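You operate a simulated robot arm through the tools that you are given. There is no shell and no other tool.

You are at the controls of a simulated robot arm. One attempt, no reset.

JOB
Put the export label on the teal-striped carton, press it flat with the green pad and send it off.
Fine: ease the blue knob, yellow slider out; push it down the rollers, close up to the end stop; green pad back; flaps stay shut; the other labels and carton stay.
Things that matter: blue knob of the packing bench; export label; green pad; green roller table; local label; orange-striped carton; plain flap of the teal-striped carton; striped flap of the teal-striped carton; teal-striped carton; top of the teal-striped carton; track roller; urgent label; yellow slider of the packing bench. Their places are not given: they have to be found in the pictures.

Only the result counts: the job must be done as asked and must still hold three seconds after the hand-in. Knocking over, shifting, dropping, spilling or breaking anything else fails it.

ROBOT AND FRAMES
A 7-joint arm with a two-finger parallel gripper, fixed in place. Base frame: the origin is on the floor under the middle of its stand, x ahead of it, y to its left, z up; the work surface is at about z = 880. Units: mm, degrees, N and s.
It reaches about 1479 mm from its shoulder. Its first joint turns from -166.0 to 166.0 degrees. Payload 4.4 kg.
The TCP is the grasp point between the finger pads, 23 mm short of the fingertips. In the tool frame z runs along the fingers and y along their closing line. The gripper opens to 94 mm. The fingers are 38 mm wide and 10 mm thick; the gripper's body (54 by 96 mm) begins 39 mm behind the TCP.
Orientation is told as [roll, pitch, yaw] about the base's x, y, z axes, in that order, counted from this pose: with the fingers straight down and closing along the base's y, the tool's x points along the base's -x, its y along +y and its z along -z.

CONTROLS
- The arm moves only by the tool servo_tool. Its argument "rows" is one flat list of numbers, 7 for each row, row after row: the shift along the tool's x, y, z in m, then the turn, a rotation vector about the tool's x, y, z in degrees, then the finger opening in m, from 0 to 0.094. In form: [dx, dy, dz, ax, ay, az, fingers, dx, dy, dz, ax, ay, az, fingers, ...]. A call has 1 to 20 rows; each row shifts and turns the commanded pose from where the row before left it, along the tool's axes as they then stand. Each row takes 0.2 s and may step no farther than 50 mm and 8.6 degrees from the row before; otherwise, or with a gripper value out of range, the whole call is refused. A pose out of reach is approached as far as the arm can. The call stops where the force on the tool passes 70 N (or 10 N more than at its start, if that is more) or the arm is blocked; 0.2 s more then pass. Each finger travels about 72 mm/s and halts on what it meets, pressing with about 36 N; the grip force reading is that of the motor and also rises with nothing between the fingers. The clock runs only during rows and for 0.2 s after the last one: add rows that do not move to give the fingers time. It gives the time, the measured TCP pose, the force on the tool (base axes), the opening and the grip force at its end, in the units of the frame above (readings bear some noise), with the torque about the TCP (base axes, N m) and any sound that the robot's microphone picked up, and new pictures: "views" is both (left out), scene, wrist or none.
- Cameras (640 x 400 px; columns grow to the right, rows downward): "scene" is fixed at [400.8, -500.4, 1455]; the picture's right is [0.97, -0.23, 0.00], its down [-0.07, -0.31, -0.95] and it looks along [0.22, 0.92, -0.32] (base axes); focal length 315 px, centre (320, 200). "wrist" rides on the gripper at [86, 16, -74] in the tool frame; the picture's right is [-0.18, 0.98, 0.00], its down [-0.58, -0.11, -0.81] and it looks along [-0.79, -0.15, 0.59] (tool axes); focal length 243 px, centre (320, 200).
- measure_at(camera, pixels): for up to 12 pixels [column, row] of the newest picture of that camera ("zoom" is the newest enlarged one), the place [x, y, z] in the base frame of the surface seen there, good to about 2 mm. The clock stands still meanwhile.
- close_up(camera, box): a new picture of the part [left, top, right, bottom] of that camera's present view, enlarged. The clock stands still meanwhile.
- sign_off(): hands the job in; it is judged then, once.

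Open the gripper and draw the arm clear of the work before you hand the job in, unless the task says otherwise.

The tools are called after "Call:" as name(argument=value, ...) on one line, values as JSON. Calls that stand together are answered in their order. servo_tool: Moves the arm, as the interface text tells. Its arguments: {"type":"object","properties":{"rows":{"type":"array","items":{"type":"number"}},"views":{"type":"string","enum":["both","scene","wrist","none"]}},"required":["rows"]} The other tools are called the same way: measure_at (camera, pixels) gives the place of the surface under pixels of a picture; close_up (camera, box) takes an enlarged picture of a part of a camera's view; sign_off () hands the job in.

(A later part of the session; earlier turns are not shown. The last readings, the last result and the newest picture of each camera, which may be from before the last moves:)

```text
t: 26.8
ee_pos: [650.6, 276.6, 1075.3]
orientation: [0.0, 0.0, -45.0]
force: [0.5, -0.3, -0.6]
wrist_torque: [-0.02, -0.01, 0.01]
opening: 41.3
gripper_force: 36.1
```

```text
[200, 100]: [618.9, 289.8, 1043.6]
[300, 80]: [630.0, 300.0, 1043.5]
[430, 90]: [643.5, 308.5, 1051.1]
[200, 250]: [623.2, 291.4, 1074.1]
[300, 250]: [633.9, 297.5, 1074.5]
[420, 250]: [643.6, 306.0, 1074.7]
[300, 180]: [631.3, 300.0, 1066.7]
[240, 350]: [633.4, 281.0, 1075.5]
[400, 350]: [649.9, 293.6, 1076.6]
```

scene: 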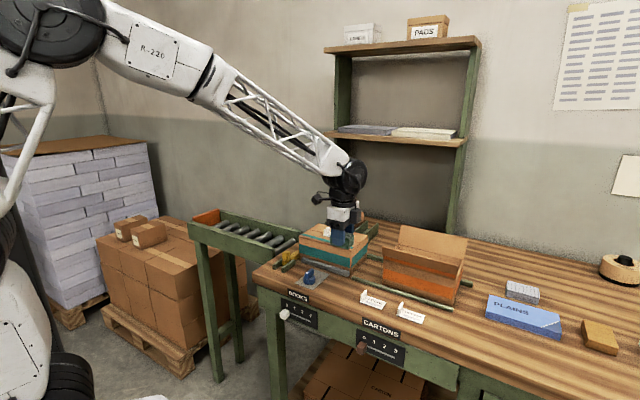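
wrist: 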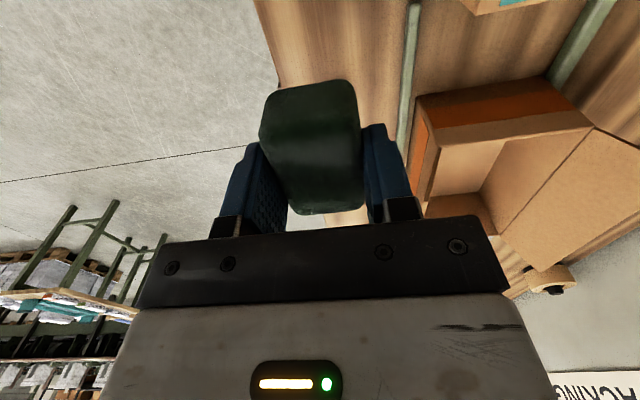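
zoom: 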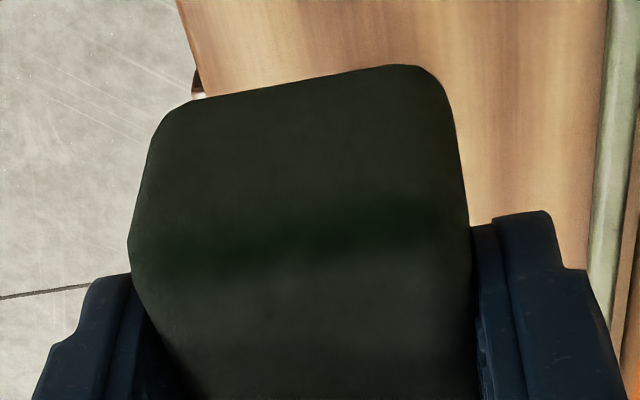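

The pad's +u face is ~32 mm ahead of the TCP. I move over the label (TCP u=-156, v=823), keeping the pad behind the label's tab, and check.

Call:
servo_tool(rows=[0.0222, 0.0327, 0, 0, 0, 0, 0.03, 0.0222, 0.0327, 0, 0, 0, 0, 0.03, 0.0222, 0.0327, 0, 0, 0, 0, 0.03, 0.0222, 0.0327, 0, 0, 0, 0, 0.03, 0.0222, 0.0328, 0, 0, 0, 0, 0.03, 0, 0, 0.02, 0, 0, 0, 0.03, 0, 0, 0, 0, 0, 0, 0.03], views="both")

Call:
close_up(camera="scene", box=[296, 200, 376, 250])

Call:
close_up(camera="wrist", box=[220, 0, 412, 120])

```text
t: 28.4
ee_pos: [690.0, 471.2, 1053.0]
orientation: [0.0, 0.0, -45.0]
force: [0.1, -1.1, -0.1]
wrist_torque: [0.01, 0.04, -0.03]
opening: 41.3
gripper_force: 36.5
```

scene: 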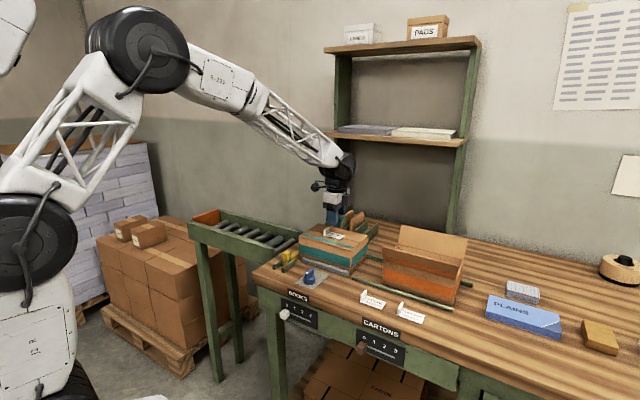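
wrist: 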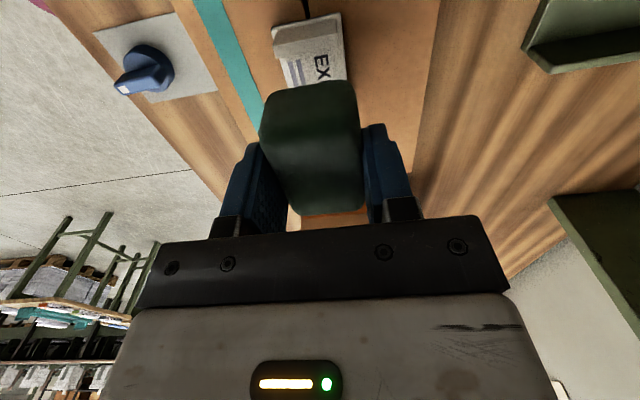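

```text
8.00 times, centred on (336, 225) of scene
```

zoom: 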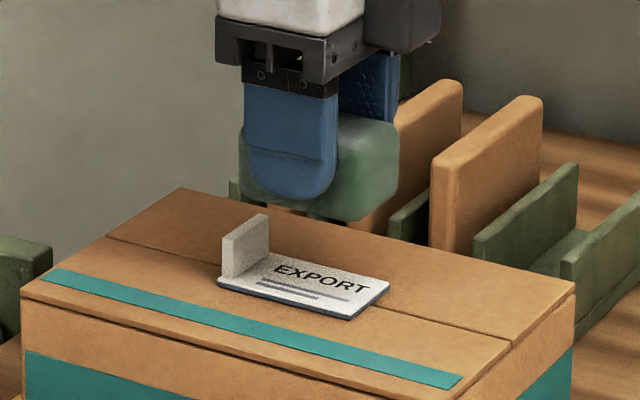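

```text
3.33 times, centred on (316, 60) of wrist
```

zoom: 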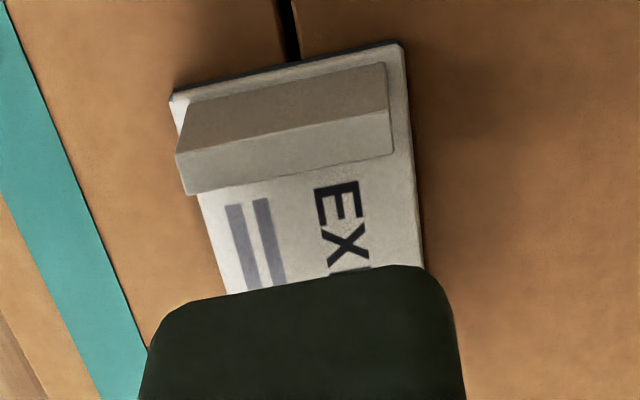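

I measure the tab's rear face and the pad's leading face in this wrist zoom to make sure the pad will come down beside the tab.

Call:
measure_at(camera="zoom", pixels=[[190, 165], [385, 140], [290, 160], [200, 115], [380, 80], [185, 100], [395, 50], [300, 320], [400, 310], [220, 330], [260, 250], [395, 220]])

Call:
measure_at(camera="wrist", pixels=[[280, 105], [310, 95], [345, 95], [310, 130], [310, 160], [280, 30], [335, 45]])

```text
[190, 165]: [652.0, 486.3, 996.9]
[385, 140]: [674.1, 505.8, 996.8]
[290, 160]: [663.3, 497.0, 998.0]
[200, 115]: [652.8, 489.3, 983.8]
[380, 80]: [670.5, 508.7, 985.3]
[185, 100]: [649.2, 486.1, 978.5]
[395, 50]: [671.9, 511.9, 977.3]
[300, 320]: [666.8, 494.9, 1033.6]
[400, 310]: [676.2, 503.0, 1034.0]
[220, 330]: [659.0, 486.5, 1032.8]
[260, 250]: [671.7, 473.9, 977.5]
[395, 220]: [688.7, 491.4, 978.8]
```

```text
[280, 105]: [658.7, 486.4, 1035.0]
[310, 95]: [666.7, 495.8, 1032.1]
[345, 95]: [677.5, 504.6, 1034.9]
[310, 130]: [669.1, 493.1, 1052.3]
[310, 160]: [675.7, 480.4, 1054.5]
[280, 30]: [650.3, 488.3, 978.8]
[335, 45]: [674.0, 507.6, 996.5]
```

The pad face is at u≈-121.5 and the tab's rear edge ≈-120.5, too tight, so I back off 3.5 mm in u and lower to just above the label.

Call:
servo_tool(rows=[-0.0035, 0.001, 0, 0, 0, 0, 0.03, 0, 0, 0.015, 0, 0, 0, 0.03, 0, 0, 0.015, 0, 0, 0, 0.03, 0, 0, 0.008, 0, 0, 0, 0.03, 0, 0, 0, 0, 0, 0, 0.03], views="both")

Call:
close_up(camera="scene", box=[296, 200, 376, 250])

Call:
close_up(camera="wrist", box=[220, 20, 412, 140])

```text
t: 29.6
ee_pos: [693.7, 468.4, 1017.2]
orientation: [0.0, 0.0, -45.1]
force: [-0.8, 0.5, -0.5]
wrist_torque: [-0.01, 0.03, -0.03]
opening: 41.4
gripper_force: 36.0
```

scene: 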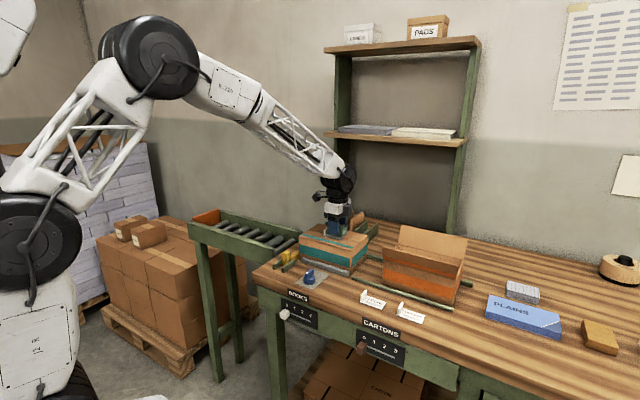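
wrist: 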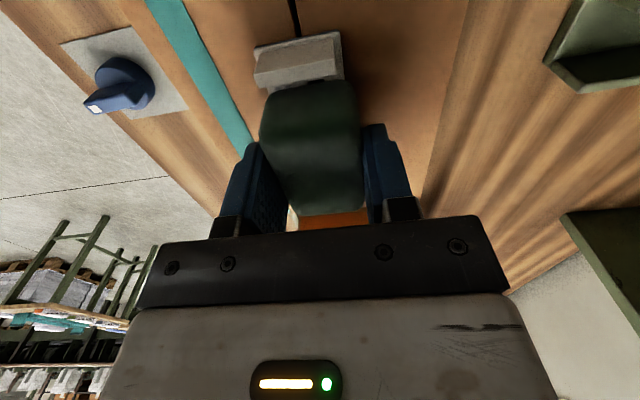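

```text
8.00 times, centred on (336, 225) of scene
```

zoom: 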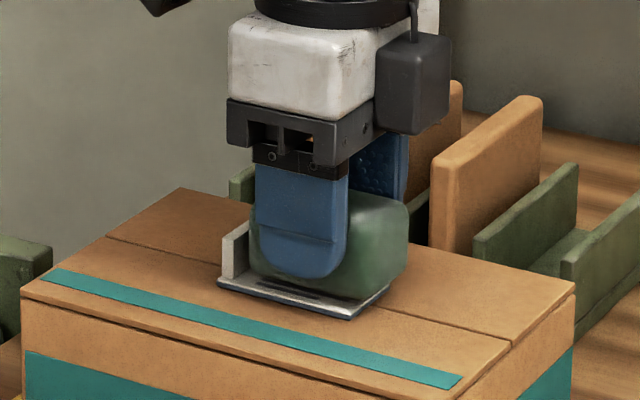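

```text
3.33 times, centred on (316, 80) of wrist
```

zoom: 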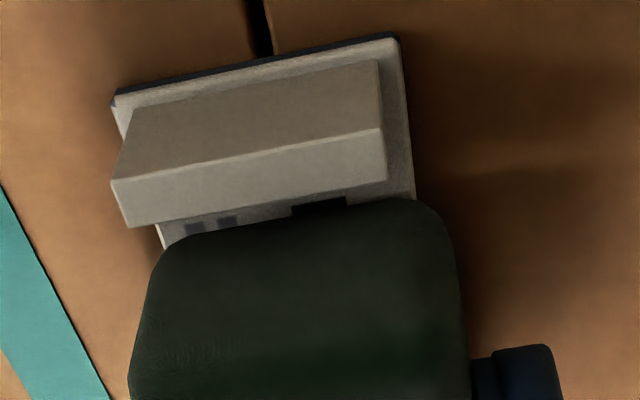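

The pad sits beside the tab with a gap and just over the label face. I now press down in small steps, reading the force.

Call:
servo_tool(rows=[0, 0, 0.002, 0, 0, 0, 0.03, 0, 0, 0, 0, 0, 0, 0.03], views="none")

Call:
servo_tool(rows=[0, 0, 0.001, 0, 0, 0, 0.03, 0, 0, 0, 0, 0, 0, 0.03], views="none")

Call:
servo_tool(rows=[0, 0, 0.0007, 0, 0, 0, 0.03, 0, 0, 0, 0, 0, 0, 0.03], views="none")

```text
t: 30.2
ee_pos: [693.6, 467.1, 1015.5]
orientation: [-0.1, 0.0, -45.0]
force: [0.2, 0.2, -1.4]
wrist_torque: [-0.01, 0.02, 0.01]
opening: 41.4
gripper_force: 36.1
```

```text
t: 30.8
ee_pos: [695.4, 468.3, 1013.1]
orientation: [-0.1, 0.0, -45.0]
force: [0.4, 0.4, -0.4]
wrist_torque: [-0.02, 0.01, 0.01]
opening: 41.4
gripper_force: 35.5
```

```text
t: 31.4
ee_pos: [694.3, 468.8, 1012.5]
orientation: [0.0, -0.1, -45.0]
force: [-0.6, 0.1, 0.8]
wrist_torque: [-0.03, 0.03, -0.01]
opening: 41.3
gripper_force: 35.9
```

Contact is near (z≈1013). I keep pressing in 0.5 mm steps to build a gentle but firm force.

Call:
servo_tool(rows=[0, 0, 0.0005, 0, 0, 0, 0.03, 0, 0, 0, 0, 0, 0, 0.03], views="none")

Call:
servo_tool(rows=[0, 0, 0.0005, 0, 0, 0, 0.03, 0, 0, 0, 0, 0, 0, 0.03], views="none")

Call:
servo_tool(rows=[0, 0, 0.0005, 0, 0, 0, 0.03, 0, 0, 0, 0, 0, 0, 0.03], views="none")

```text
t: 32.0
ee_pos: [693.8, 469.3, 1012.5]
orientation: [0.0, 0.0, -45.0]
force: [1.4, -0.1, 3.9]
wrist_torque: [0.0, 0.02, -0.01]
opening: 41.3
gripper_force: 36.3
```

```text
t: 32.6
ee_pos: [694.6, 469.2, 1012.3]
orientation: [0.0, 0.0, -44.9]
force: [0.0, -0.4, 7.9]
wrist_torque: [0.0, 0.06, 0.02]
opening: 41.3
gripper_force: 35.4
```

```text
t: 33.2
ee_pos: [694.5, 469.2, 1012.7]
orientation: [0.1, 0.1, -45.0]
force: [0.2, -1.1, 16.7]
wrist_torque: [-0.01, 0.13, 0.0]
opening: 41.3
gripper_force: 36.0
```

Force now 16.7 N. I add a bit more and hold for about a second.

Call:
servo_tool(rows=[0, 0, 0.0005, 0, 0, 0, 0.03, 0, 0, 0, 0, 0, 0, 0.03, 0, 0, 0, 0, 0, 0, 0.03, 0, 0, 0, 0, 0, 0, 0.03, 0, 0, 0, 0, 0, 0, 0.03], views="none")

Call:
servo_tool(rows=[0, 0, 0.0004, 0, 0, 0, 0.03, 0, 0, 0, 0, 0, 0, 0.03, 0, 0, 0, 0, 0, 0, 0.03, 0, 0, 0, 0, 0, 0, 0.03, 0, 0, 0, 0, 0, 0, 0.03], views="both")

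Call:
close_up(camera="scene", box=[296, 200, 376, 250])

```text
t: 34.4
ee_pos: [694.2, 468.4, 1011.5]
orientation: [0.0, 0.0, -45.0]
force: [0.1, 0.6, 29.5]
wrist_torque: [0.1, 0.2, 0.02]
opening: 41.2
gripper_force: 36.0
```

```text
t: 35.6
ee_pos: [694.1, 469.5, 1011.0]
orientation: [0.1, 0.1, -45.0]
force: [0.7, 0.4, 33.2]
wrist_torque: [0.03, 0.13, 0.0]
opening: 41.0
gripper_force: 35.8
```

scene: 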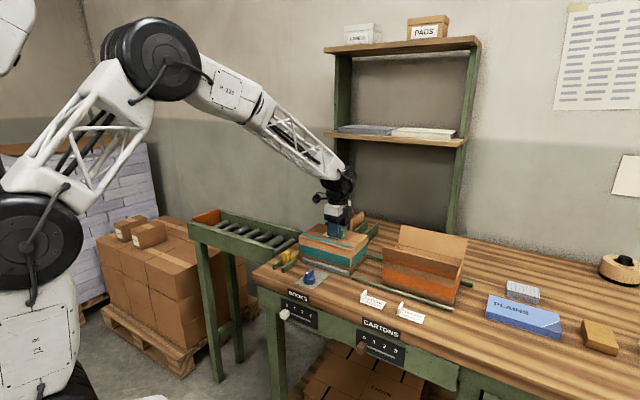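
wrist: 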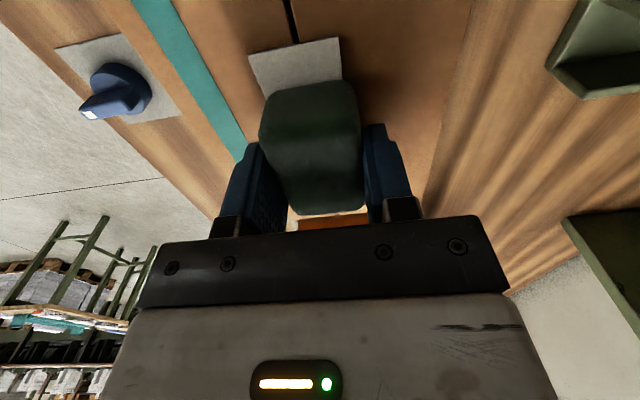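

```text
8.00 times, centred on (336, 225) of scene
```

zoom: 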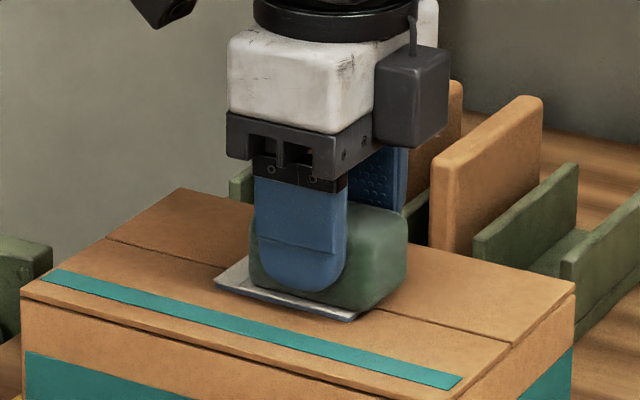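

The label's tab has gone flat: the label is pressed down. I raise the pad and carry it back above its original place.

Call:
servo_tool(rows=[0, 0, -0.002, 0, 0, 0, 0.03, 0, 0, -0.008, 0, 0, 0, 0.03, 0, 0, -0.025, 0, 0, 0, 0.03, 0, 0, -0.03, 0, 0, 0, 0.03, -0.0215, -0.0329, 0, 0, 0, 0, 0.03, -0.0215, -0.0329, 0, 0, 0, 0, 0.03, -0.0215, -0.0329, 0, 0, 0, 0, 0.03, -0.0215, -0.0329, 0, 0, 0, 0, 0.03, -0.0215, -0.033, 0, 0, 0, 0, 0.03, 0, 0, 0.03, 0, 0, 0, 0.03, 0, 0, 0, 0, 0, 0, 0.03], views="both")

Call:
close_up(camera="scene", box=[280, 210, 376, 270])

```text
t: 38.0
ee_pos: [653.5, 273.7, 1044.6]
orientation: [0.1, 0.0, -45.1]
force: [0.2, 0.8, -1.6]
wrist_torque: [0.0, -0.02, 0.0]
opening: 41.4
gripper_force: 36.0
```

scene: 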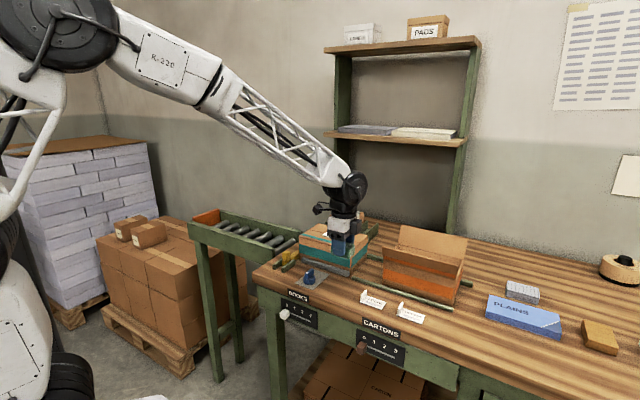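
wrist: 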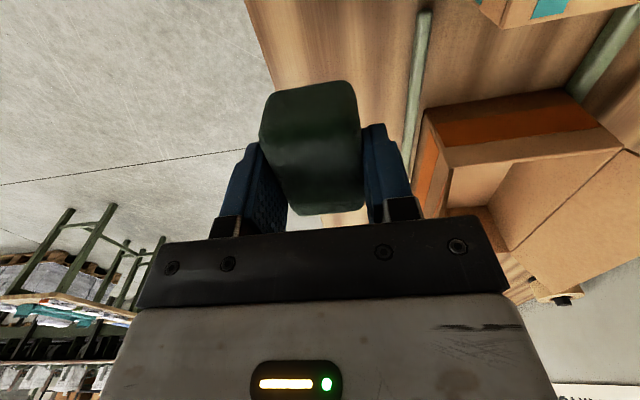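

```text
6.67 times, centred on (328, 240) of scene
```

zoom: 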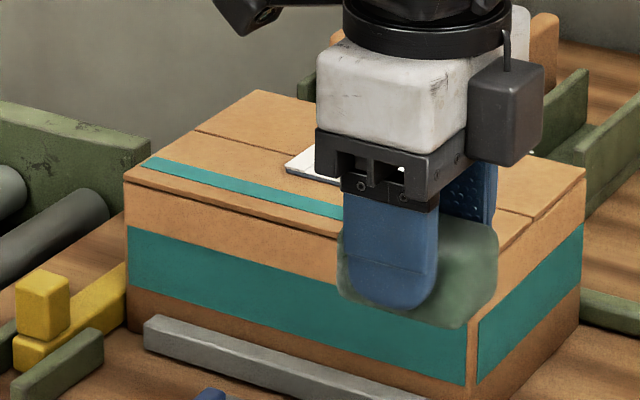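

The label stayed on the carton. I lower the pad towards its old spot, stopping a few mm above the table.

Call:
servo_tool(rows=[0, 0, 0.035, 0, 0, 0, 0.03, 0, 0, 0.035, 0, 0, 0, 0.03, 0, 0, 0.035, 0, 0, 0, 0.03, 0, 0, 0.018, 0, 0, 0, 0.03, 0, 0, 0.005, 0, 0, 0, 0.03, 0, 0, 0, 0, 0, 0, 0.03], views="both")

Call:
servo_tool(rows=[0, 0, 0.0015, 0, 0, 0, 0.03, 0, 0, 0, 0, 0, 0, 0.03], views="none")

Call:
servo_tool(rows=[0, 0, 0.001, 0, 0, 0, 0.03, 0, 0, 0, 0, 0, 0, 0.03], views="none")

```text
t: 39.4
ee_pos: [653.7, 276.6, 917.3]
orientation: [0.0, 0.0, -45.0]
force: [-0.2, 0.5, -0.3]
wrist_torque: [0.0, 0.03, -0.02]
opening: 41.1
gripper_force: 35.8
```

scene: 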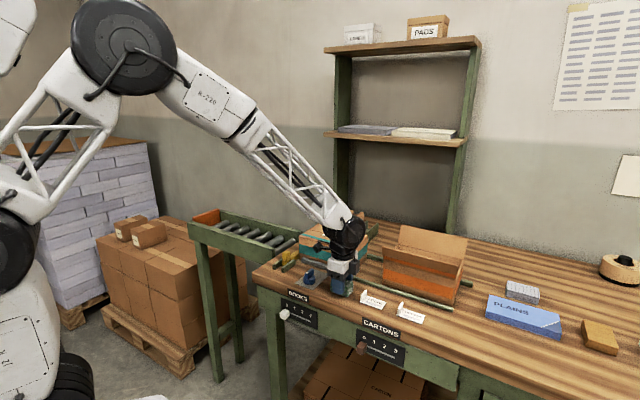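
wrist: 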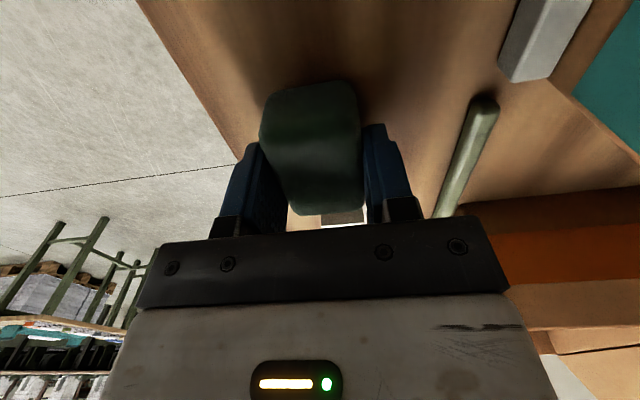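

```text
t: 40.0
ee_pos: [653.6, 277.1, 916.2]
orientation: [0.0, 0.0, -45.0]
force: [0.1, -0.5, -1.0]
wrist_torque: [-0.03, -0.02, -0.01]
opening: 41.4
gripper_force: 35.8
```

```text
t: 40.6
ee_pos: [652.4, 275.2, 915.7]
orientation: [-0.1, 0.0, -45.0]
force: [0.0, 0.1, -1.0]
wrist_torque: [-0.03, 0.05, 0.0]
opening: 41.3
gripper_force: 36.3
```

Still free of the table; I go down in 0.4 mm steps until a light touch.

Call:
servo_tool(rows=[0, 0, 0.0005, 0, 0, 0, 0.03, 0, 0, 0, 0, 0, 0, 0.03], views="none")

Call:
servo_tool(rows=[0, 0, 0.0004, 0, 0, 0, 0.03, 0, 0, 0, 0, 0, 0, 0.03], views="none")

Call:
servo_tool(rows=[0, 0, 0.0004, 0, 0, 0, 0.03, 0, 0, 0, 0, 0, 0, 0.03], views="none")

```text
t: 41.2
ee_pos: [653.2, 276.3, 913.1]
orientation: [0.1, 0.0, -45.0]
force: [0.1, 0.8, -1.4]
wrist_torque: [-0.01, -0.02, 0.02]
opening: 41.4
gripper_force: 35.9
```

```text
t: 41.8
ee_pos: [654.6, 273.7, 914.0]
orientation: [0.0, 0.0, -45.0]
force: [1.0, 0.3, -0.4]
wrist_torque: [-0.01, -0.04, -0.01]
opening: 41.2
gripper_force: 35.8
```

```text
t: 42.4
ee_pos: [654.0, 275.8, 915.4]
orientation: [0.1, 0.0, -45.0]
force: [0.3, 0.3, -1.2]
wrist_torque: [0.01, 0.04, -0.03]
opening: 41.4
gripper_force: 35.7
```

Still only the pad's weight shows; two or three more 0.4 mm steps.

Call:
servo_tool(rows=[0, 0, 0.0004, 0, 0, 0, 0.03, 0, 0, 0, 0, 0, 0, 0.03], views="none")

Call:
servo_tool(rows=[0, 0, 0.0004, 0, 0, 0, 0.03, 0, 0, 0, 0, 0, 0, 0.03], views="none")

Call:
servo_tool(rows=[0, 0, 0.0004, 0, 0, 0, 0.03, 0, 0, 0, 0, 0, 0, 0.03], views="none")

```text
t: 43.0
ee_pos: [654.4, 276.8, 913.7]
orientation: [0.0, -0.1, -45.0]
force: [0.1, 0.2, -1.3]
wrist_torque: [0.05, -0.02, -0.01]
opening: 41.4
gripper_force: 36.4
```

```text
t: 43.6
ee_pos: [654.8, 276.9, 914.5]
orientation: [-0.1, 0.0, -45.0]
force: [0.1, 0.6, 2.2]
wrist_torque: [-0.04, -0.06, 0.01]
opening: 41.3
gripper_force: 35.7
```

```text
t: 44.2
ee_pos: [655.0, 276.0, 915.1]
orientation: [0.0, -0.1, -45.0]
force: [-1.0, 3.5, 12.9]
wrist_torque: [-0.06, -0.06, -0.03]
opening: 41.4
gripper_force: 36.3
```

The pad touches the table (12.9 N). I ease up, open to 62 mm and rise clear.

Call:
servo_tool(rows=[0, 0, -0.0005, 0, 0, 0, 0.03, 0, 0, 0, 0, 0, 0, 0.05, 0, 0, 0, 0, 0, 0, 0.062, 0, 0, 0, 0, 0, 0, 0.062, 0, 0, -0.015, 0, 0, 0, 0.062, 0, 0, -0.035, 0, 0, 0, 0.062, 0, 0, -0.04, 0, 0, 0, 0.062, 0, 0, -0.04, 0, 0, 0, 0.062, 0, 0, 0, 0, 0, 0, 0.062], views="both")

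Call:
close_up(camera="scene", box=[280, 210, 376, 270])

Call:
close_up(camera="scene", box=[322, 270, 370, 300])

```text
t: 46.2
ee_pos: [652.6, 278.1, 1042.7]
orientation: [0.0, 0.0, -45.0]
force: [-0.7, -0.5, 0.4]
wrist_torque: [0.02, -0.02, -0.01]
opening: 61.9
gripper_force: 0.1
```

scene: 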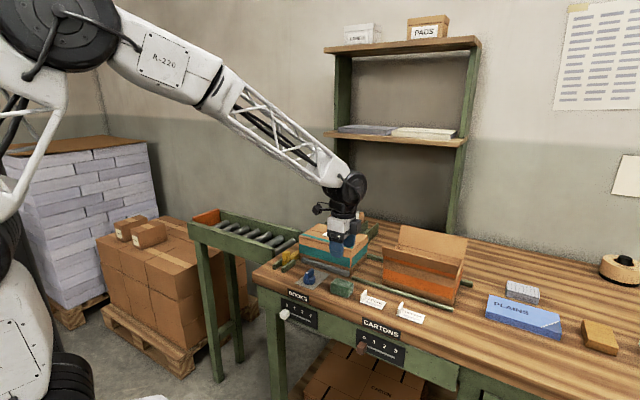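
wrist: 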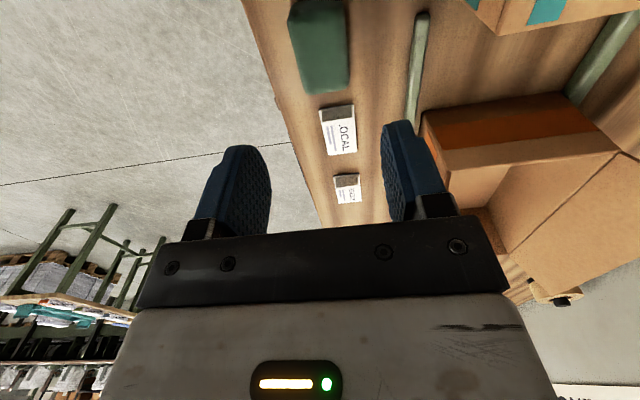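

```text
6.67 times, centred on (328, 240) of scene
```

zoom: 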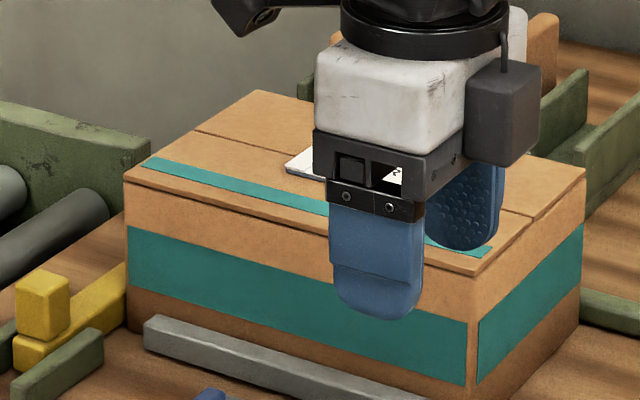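

```text
13.33 times, centred on (346, 285) of scene
```

zoom: 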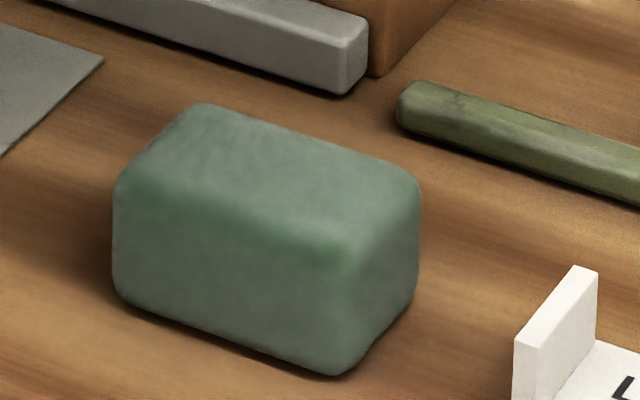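

The pad is back on its spot within about a millimetre. Next the knob: I turn back to yaw +45° and move above it (near u=-155, v=650) to look.

Call:
servo_tool(rows=[0, 0, 0, 0, 0, -7.5, 0.062, 0, 0, 0, 0, 0, -7.5, 0.062, 0, 0, 0, 0, 0, -7.5, 0.062, 0, 0, 0, 0, 0, -7.5, 0.062, 0, 0, 0, 0, 0, -7.5, 0.062, 0, 0, 0, 0, 0, -7.5, 0.062, 0, 0, 0, 0, 0, -7.5, 0.062, 0, 0, 0, 0, 0, -7.5, 0.062, 0, 0, 0, 0, 0, -7.5, 0.062, 0, 0, 0, 0, 0, -7.5, 0.062, 0, 0, 0, 0, 0, -7.5, 0.062, 0, 0, 0, 0, 0, -7.5, 0.062, 0.0033, 0.0373, 0, 0, 0, 0, 0.05, 0.0033, 0.0373, 0, 0, 0, 0, 0.05, 0.0033, 0.0373, 0, 0, 0, 0, 0.05, 0, 0, 0, 0, 0, 0, 0.05], views="both")

Call:
close_up(camera="wrist", box=[220, 0, 412, 120])

```text
t: 49.6
ee_pos: [567.4, 350.3, 1042.3]
orientation: [0.0, -0.1, 45.0]
force: [0.4, 0.4, 1.0]
wrist_torque: [0.0, -0.04, -0.01]
opening: 49.9
gripper_force: 0.1
```

scene: 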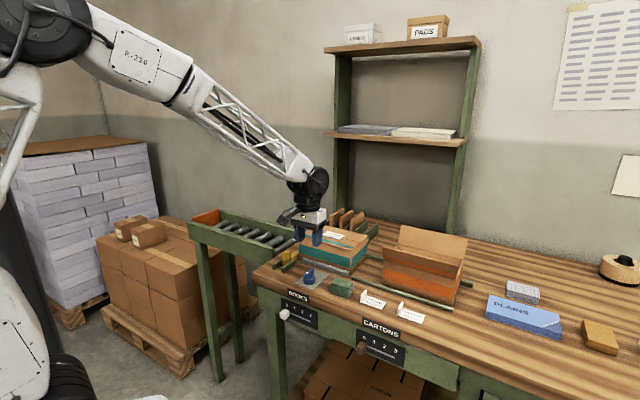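
wrist: 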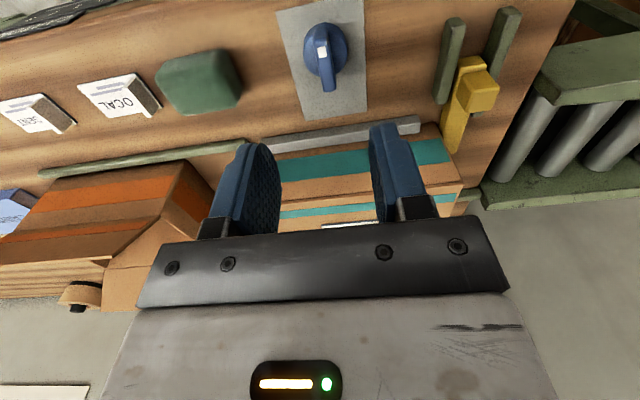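

```text
3.33 times, centred on (316, 60) of wrist
```

zoom: 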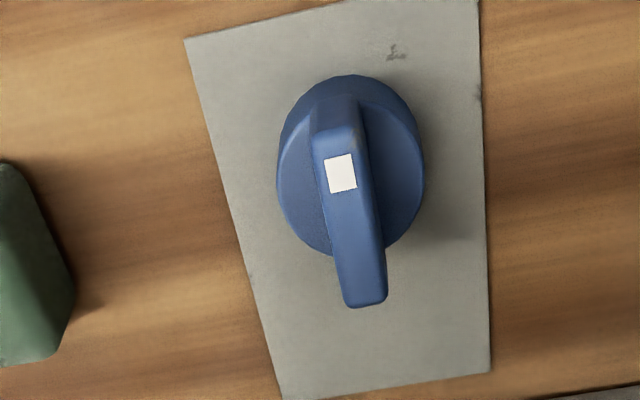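

The knob's bar points along v with a white mark at its near end. I measure the bar's ends and sides and the disc.

Call:
measure_at(camera="zoom", pixels=[[340, 140], [320, 150], [357, 145], [365, 290], [350, 295], [382, 290], [342, 175], [345, 85], [285, 180], [420, 190], [355, 230], [345, 115]])

Call:
measure_at(camera="wrist", pixels=[[400, 120], [270, 143], [420, 130], [340, 128], [478, 92], [460, 92], [496, 92], [480, 105], [470, 65], [445, 150], [455, 120], [500, 25]])

```text
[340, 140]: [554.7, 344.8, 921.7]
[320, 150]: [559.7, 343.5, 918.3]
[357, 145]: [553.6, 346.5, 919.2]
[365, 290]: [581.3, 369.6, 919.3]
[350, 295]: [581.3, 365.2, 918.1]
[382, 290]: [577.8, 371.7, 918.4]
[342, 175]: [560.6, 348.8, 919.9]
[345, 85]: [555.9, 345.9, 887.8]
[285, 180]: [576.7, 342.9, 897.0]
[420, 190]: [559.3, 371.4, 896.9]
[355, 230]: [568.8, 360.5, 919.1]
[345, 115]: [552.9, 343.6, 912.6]
```

```text
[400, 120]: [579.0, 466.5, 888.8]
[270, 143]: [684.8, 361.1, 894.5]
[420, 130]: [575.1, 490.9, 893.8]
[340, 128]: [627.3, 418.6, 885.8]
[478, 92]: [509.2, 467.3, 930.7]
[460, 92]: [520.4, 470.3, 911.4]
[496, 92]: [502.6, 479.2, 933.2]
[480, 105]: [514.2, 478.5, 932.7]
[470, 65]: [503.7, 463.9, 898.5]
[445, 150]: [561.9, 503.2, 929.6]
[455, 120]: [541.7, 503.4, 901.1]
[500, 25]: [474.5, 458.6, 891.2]
```

Bar centre u≈-149.5, v≈654, top z≈920, disc top ≈897. I descend with 30 mm opening so the fingers straddle the bar (fingertips at ~900) and close on it.

Call:
servo_tool(rows=[-0.0048, 0.005, 0.02, 0, 0, 0, 0.03, 0, 0, 0.04, 0, 0, 0, 0.03, 0, 0, 0.04, 0, 0, 0, 0.03, 0, 0, 0.013, 0, 0, 0, 0.03, 0, 0, 0.007, 0, 0, 0, 0.03, 0, 0, 0, 0, 0, 0, 0.015, 0, 0, 0, 0, 0, 0, 0.0, 0, 0, 0, 0, 0, 0, 0.0], views="both")

```text
t: 51.4
ee_pos: [567.2, 356.8, 923.3]
orientation: [0.0, 0.0, 45.0]
force: [47.5, -52.0, -8.2]
wrist_torque: [-0.23, -0.61, -0.09]
opening: 11.8
gripper_force: 45.2
```

scene: 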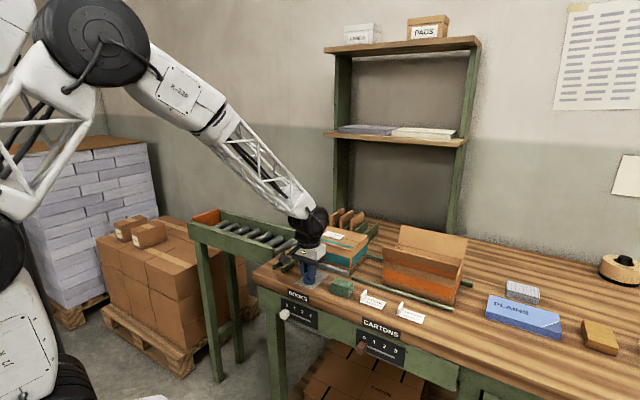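
wrist: 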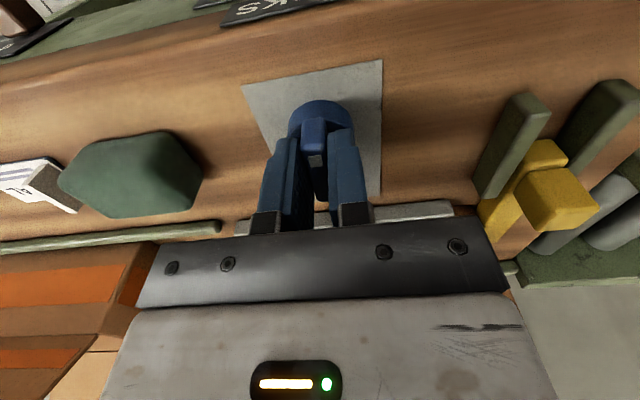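

The grip pushed the tool with ~70 N along -u: the bar sits slightly to the -u side of my TCP. I shift the tool -u in small steps to relieve it.

Call:
servo_tool(rows=[0, -0.001, 0, 0, 0, 0, 0.0, 0, 0, 0, 0, 0, 0, 0.0], views="none")

Call:
servo_tool(rows=[0, -0.001, 0, 0, 0, 0, 0.0, 0, 0, 0, 0, 0, 0, 0.0], views="none")

```text
t: 52.0
ee_pos: [567.1, 355.3, 925.0]
orientation: [-0.1, 0.0, 45.0]
force: [41.9, -32.1, -4.1]
wrist_torque: [-1.36, 0.62, -0.1]
opening: 11.9
gripper_force: 45.1
```

```text
t: 52.6
ee_pos: [568.1, 354.9, 924.2]
orientation: [0.0, -0.1, 45.0]
force: [33.8, 0.5, -3.3]
wrist_torque: [-0.62, 0.36, -0.03]
opening: 11.8
gripper_force: 45.0
```

Remaining force is about -24 N in u and +24 N in v; I trim both.

Call:
servo_tool(rows=[-0.0007, -0.0007, 0, 0, 0, 0, 0.0, 0, 0, 0, 0, 0, 0, 0.0], views="none")

Call:
servo_tool(rows=[0, 0, 0, 0, 0, 0, 0.0], views="none")

```text
t: 53.2
ee_pos: [567.3, 356.0, 923.2]
orientation: [0.0, 0.1, 45.1]
force: [-35.6, 17.3, 29.9]
wrist_torque: [0.53, -0.03, 0.11]
opening: 11.9
gripper_force: 44.8
```

```text
t: 53.6
ee_pos: [567.6, 355.5, 923.5]
orientation: [0.0, -0.1, 45.2]
force: [-51.1, 34.9, 32.2]
wrist_torque: [0.25, 0.45, 0.14]
opening: 12.3
gripper_force: 44.8
```

The grip is very stiff against the fixed knob. I'll instead use the fingers as a loose wrench: open to 16 mm around the 12 mm bar and read the free position.

Call:
servo_tool(rows=[0, 0, 0, 0, 0, 0, 0.016, 0, 0, 0, 0, 0, 0, 0.016, 0, 0, 0, 0, 0, 0, 0.016], views="both")

Call:
close_up(camera="wrist", box=[240, 60, 400, 160])

Call:
close_up(camera="scene", box=[270, 240, 350, 290])

```text
t: 54.4
ee_pos: [570.4, 354.6, 922.6]
orientation: [0.1, -0.1, 45.0]
force: [0.5, -0.4, -0.5]
wrist_torque: [-0.01, 0.0, 0.02]
opening: 16.1
gripper_force: 0.0
```

scene: 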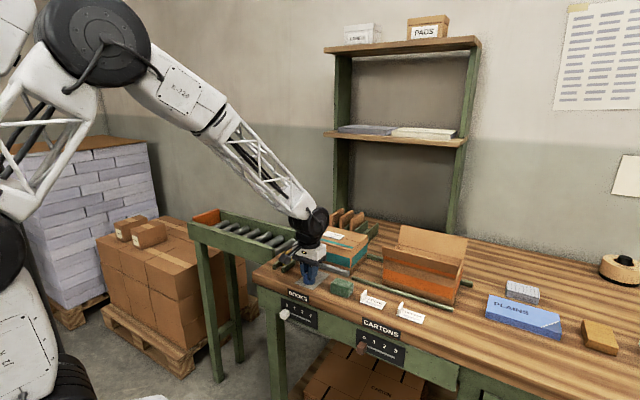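
wrist: 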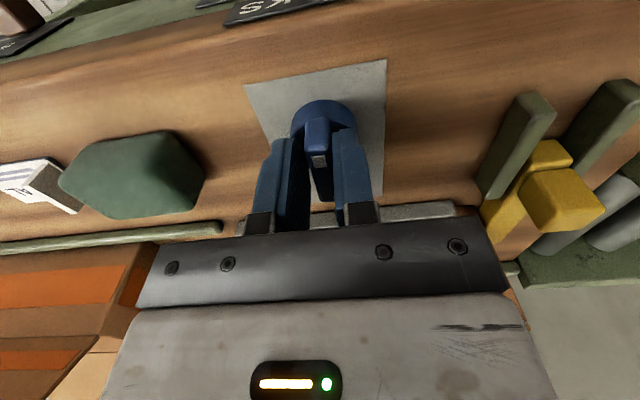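

```text
4.00 times, centred on (320, 110) of wrist
```

zoom: 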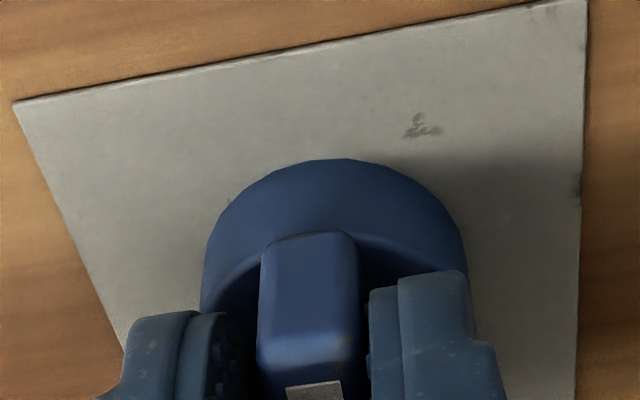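

```text
8.00 times, centred on (310, 265) of scene
```

zoom: 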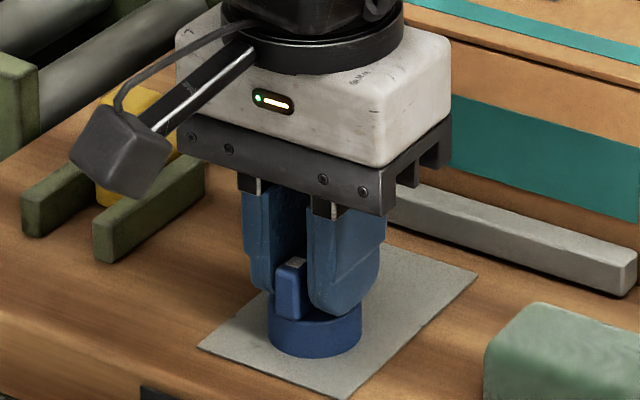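

Forces are zero, bar free between the fingers. I try a counter-clockwise (loosening) turn in small steps, watching torque and the grey clamp bar.

Call:
servo_tool(rows=[0, 0.0005, 0, 0, 0, -4, 0.015, 0, 0, 0, 0, 0, -4, 0.015, 0, 0, 0, 0, 0, 0, 0.015], views="none")

Call:
servo_tool(rows=[0, 0, 0, 0, 0, -4, 0.015, 0, 0, 0, 0, 0, -3, 0.015, 0, 0, 0, 0, 0, 0, 0.015], views="both")

Call:
close_up(camera="scene", box=[270, 240, 350, 290])

```text
t: 55.2
ee_pos: [567.6, 354.4, 922.9]
orientation: [0.1, 0.1, 53.1]
force: [-1.9, 0.9, -0.5]
wrist_torque: [0.03, -0.01, -0.05]
opening: 16.0
gripper_force: 0.9
```

```text
t: 56.0
ee_pos: [568.6, 355.1, 921.7]
orientation: [0.0, 0.1, 60.0]
force: [-2.7, 0.6, 1.1]
wrist_torque: [0.01, -0.02, 0.0]
opening: 15.8
gripper_force: 1.1
```

scene: 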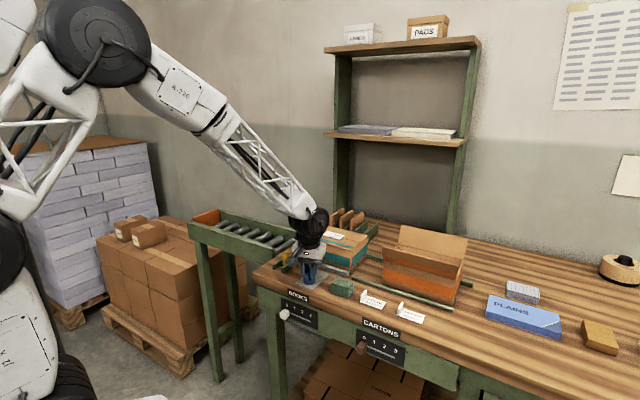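
wrist: 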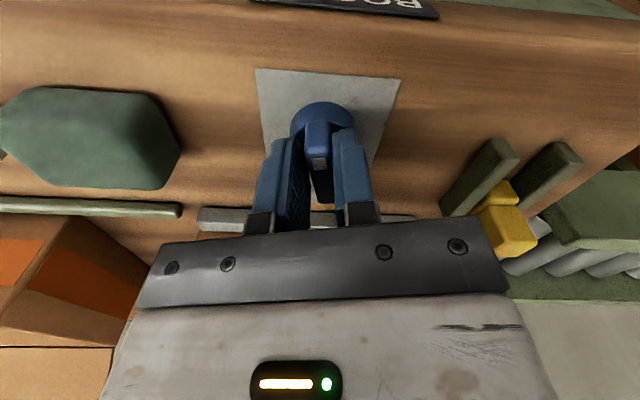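

```text
8.00 times, centred on (310, 265) of scene
```

zoom: 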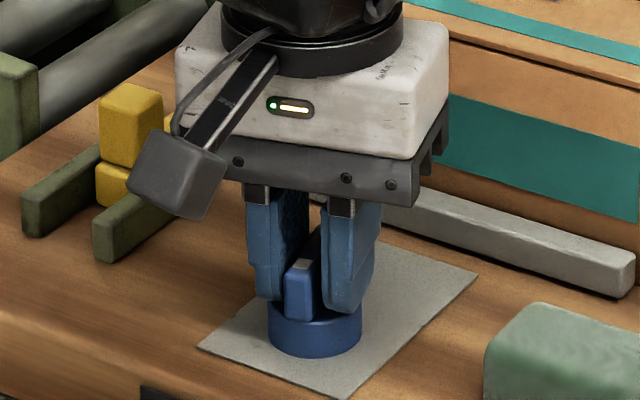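

The knob turns with almost no torque. I check whether the grey bar has moved from v≈739 before turning on.

Call:
measure_at(camera="zoom", pixels=[[615, 270], [560, 255], [500, 235], [450, 218], [540, 230], [590, 275], [605, 260]])

Call:
servo_tool(rows=[0, 0, 0, 0, 0, -5, 0.015, 0, 0, 0, 0, 0, -5, 0.015, 0, 0, 0, 0, 0, -5, 0.015, 0, 0, 0, 0, 0, 0, 0.015], views="both")

Call:
close_up(camera="scene", box=[270, 240, 350, 290])

Call:
measure_at(camera="zoom", pixels=[[615, 270], [560, 255], [500, 235], [450, 218], [540, 230], [590, 275], [605, 260]])

```text
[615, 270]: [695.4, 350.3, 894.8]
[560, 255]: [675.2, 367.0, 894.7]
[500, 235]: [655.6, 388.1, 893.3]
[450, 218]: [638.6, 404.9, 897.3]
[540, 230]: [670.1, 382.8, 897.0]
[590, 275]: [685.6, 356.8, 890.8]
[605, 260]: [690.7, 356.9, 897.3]
```

```text
t: 57.0
ee_pos: [570.5, 355.3, 923.4]
orientation: [0.0, -0.1, 75.2]
force: [-2.4, -0.6, 0.2]
wrist_torque: [0.01, 0.02, -0.05]
opening: 15.9
gripper_force: 1.1
```

scene: 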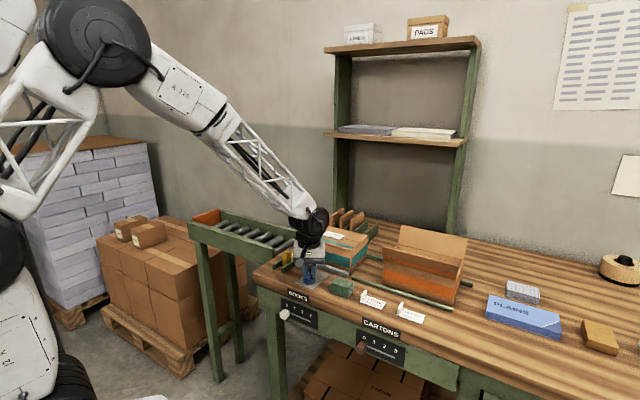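
wrist: 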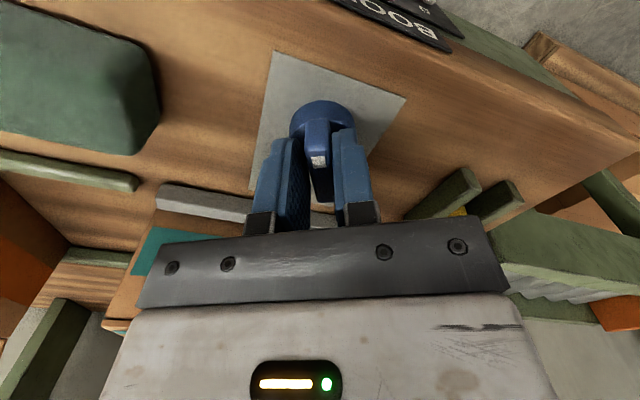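

```text
8.00 times, centred on (310, 265) of scene
```

zoom: 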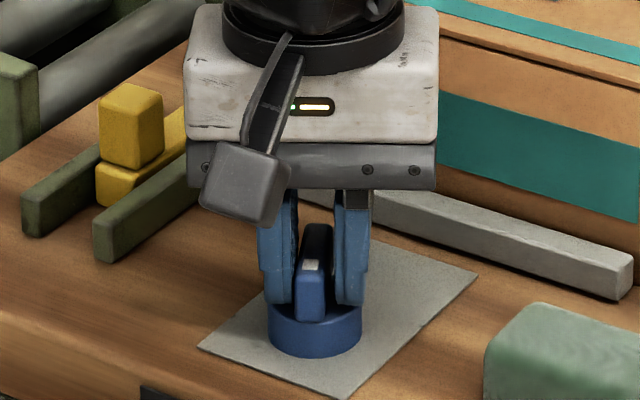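

```text
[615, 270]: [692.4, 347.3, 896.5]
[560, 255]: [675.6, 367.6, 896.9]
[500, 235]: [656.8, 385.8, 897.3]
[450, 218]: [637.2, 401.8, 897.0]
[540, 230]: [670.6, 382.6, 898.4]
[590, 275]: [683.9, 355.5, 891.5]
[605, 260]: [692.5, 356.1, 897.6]
```

The bar has moved ~2 mm away from the carton, so counter-clockwise is the loosening direction. I continue turning, watching torque.

Call:
servo_tool(rows=[0, 0, 0, 0, 0, -5, 0.015, 0, 0, 0, 0, 0, -5, 0.015, 0, 0, 0, 0, 0, -5, 0.015, 0, 0, 0, 0, 0, -5, 0.015, 0, 0, 0, 0, 0, 0, 0.015], views="none")

Call:
servo_tool(rows=[0, 0, 0, 0, 0, -5, 0.015, 0, 0, 0, 0, 0, -5, 0.015, 0, 0, 0, 0, 0, 0, 0.015], views="both")

Call:
close_up(camera="scene", box=[270, 240, 350, 290])

Call:
measure_at(camera="zoom", pixels=[[615, 270], [560, 255], [500, 235], [450, 218], [540, 230], [590, 275], [605, 260]])

```text
t: 58.2
ee_pos: [568.7, 353.9, 923.2]
orientation: [0.0, 0.0, 95.0]
force: [-2.1, -1.3, 0.2]
wrist_torque: [0.01, 0.01, -0.05]
opening: 15.5
gripper_force: 1.0
```

```text
t: 59.0
ee_pos: [569.1, 355.8, 923.8]
orientation: [-0.1, 0.0, 105.0]
force: [-2.0, -1.3, -0.3]
wrist_torque: [-0.03, 0.05, -0.06]
opening: 16.2
gripper_force: 1.2
```

scene: 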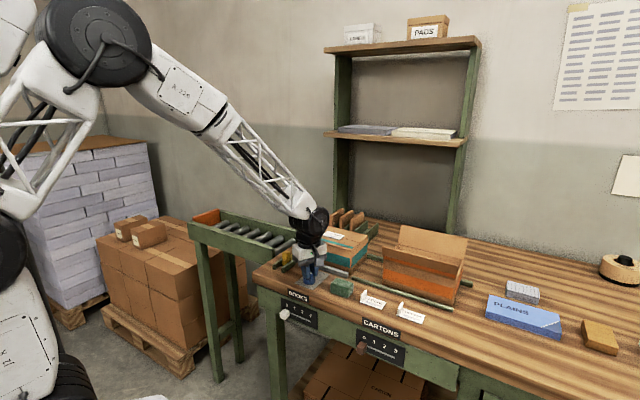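
wrist: 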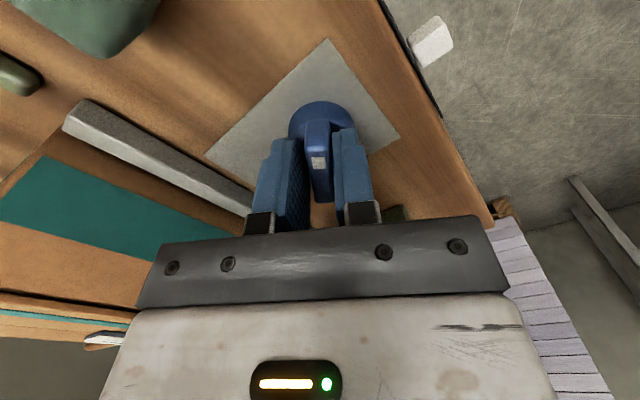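

```text
8.00 times, centred on (310, 265) of scene
```

zoom: 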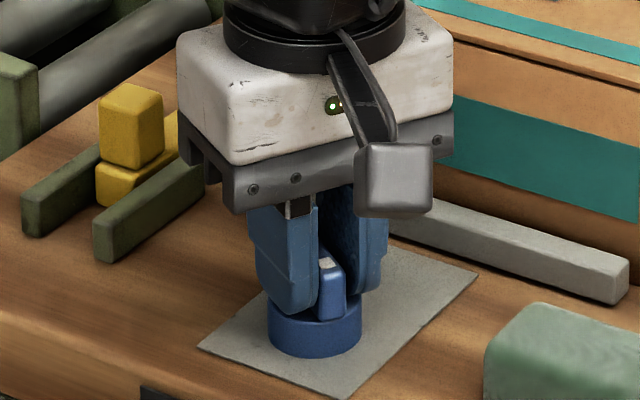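

```text
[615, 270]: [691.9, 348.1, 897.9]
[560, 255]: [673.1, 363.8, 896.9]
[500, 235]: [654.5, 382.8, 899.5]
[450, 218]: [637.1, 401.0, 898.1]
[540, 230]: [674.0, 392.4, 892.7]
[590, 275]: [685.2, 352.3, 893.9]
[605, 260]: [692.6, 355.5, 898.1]
```

Bar front is now at v≈733 and the turn is still light. I continue turning toward yaw 150°, reading torque.

Call:
servo_tool(rows=[0, 0, 0, 0, 0, -5, 0.015, 0, 0, 0, 0, 0, -5, 0.015, 0, 0, 0, 0, 0, -5, 0.015, 0, 0, 0, 0, 0, 0, 0.015], views="none")

Call:
servo_tool(rows=[0, 0, 0, 0, 0, -5, 0.015, 0, 0, 0, 0, 0, -5, 0.015, 0, 0, 0, 0, 0, 0, 0.015], views="none")

Call:
servo_tool(rows=[0, 0, 0, 0, 0, -4, 0.015, 0, 0, 0, 0, 0, 0, 0.015], views="both")

Call:
close_up(camera="scene", box=[270, 240, 350, 290])

Call:
measure_at(camera="zoom", pixels=[[615, 270], [560, 255], [500, 235], [450, 218], [540, 230], [590, 275], [605, 260]])

```text
t: 60.0
ee_pos: [569.0, 354.0, 921.8]
orientation: [0.0, 0.1, 120.2]
force: [0.1, -0.3, -0.1]
wrist_torque: [-0.02, -0.02, 0.0]
opening: 15.3
gripper_force: 0.5
```

```text
t: 60.8
ee_pos: [570.2, 354.9, 923.4]
orientation: [0.0, 0.0, 130.0]
force: [2.2, 2.8, 1.6]
wrist_torque: [0.02, -0.01, -0.09]
opening: 16.5
gripper_force: 1.4
```

```text
t: 61.4
ee_pos: [569.3, 354.9, 923.5]
orientation: [-0.1, 0.0, 133.9]
force: [1.1, 3.6, 0.6]
wrist_torque: [0.04, 0.0, -0.03]
opening: 16.5
gripper_force: 1.4
```

scene: 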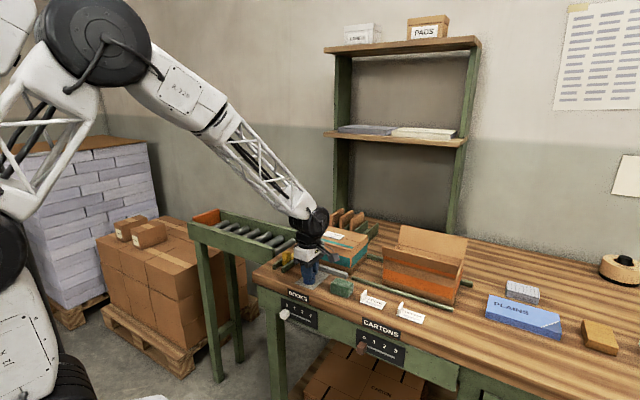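
wrist: 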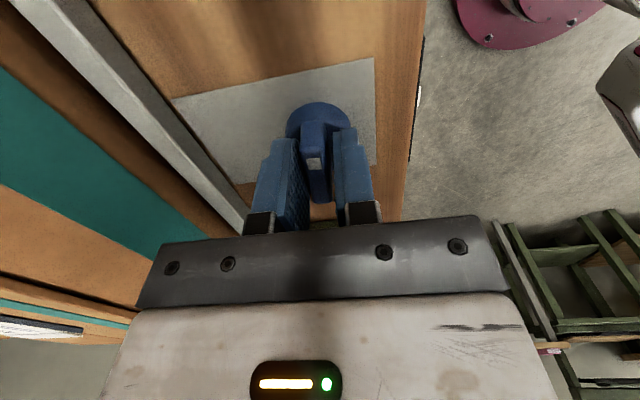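

```text
8.00 times, centred on (310, 265) of scene
```

zoom: 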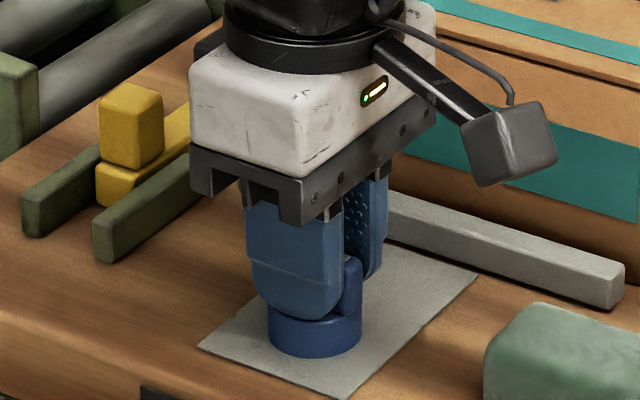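

```text
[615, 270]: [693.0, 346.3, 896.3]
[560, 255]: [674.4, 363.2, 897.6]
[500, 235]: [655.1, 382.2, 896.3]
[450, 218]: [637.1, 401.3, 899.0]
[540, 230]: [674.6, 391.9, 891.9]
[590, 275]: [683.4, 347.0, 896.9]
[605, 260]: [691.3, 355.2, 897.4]
```

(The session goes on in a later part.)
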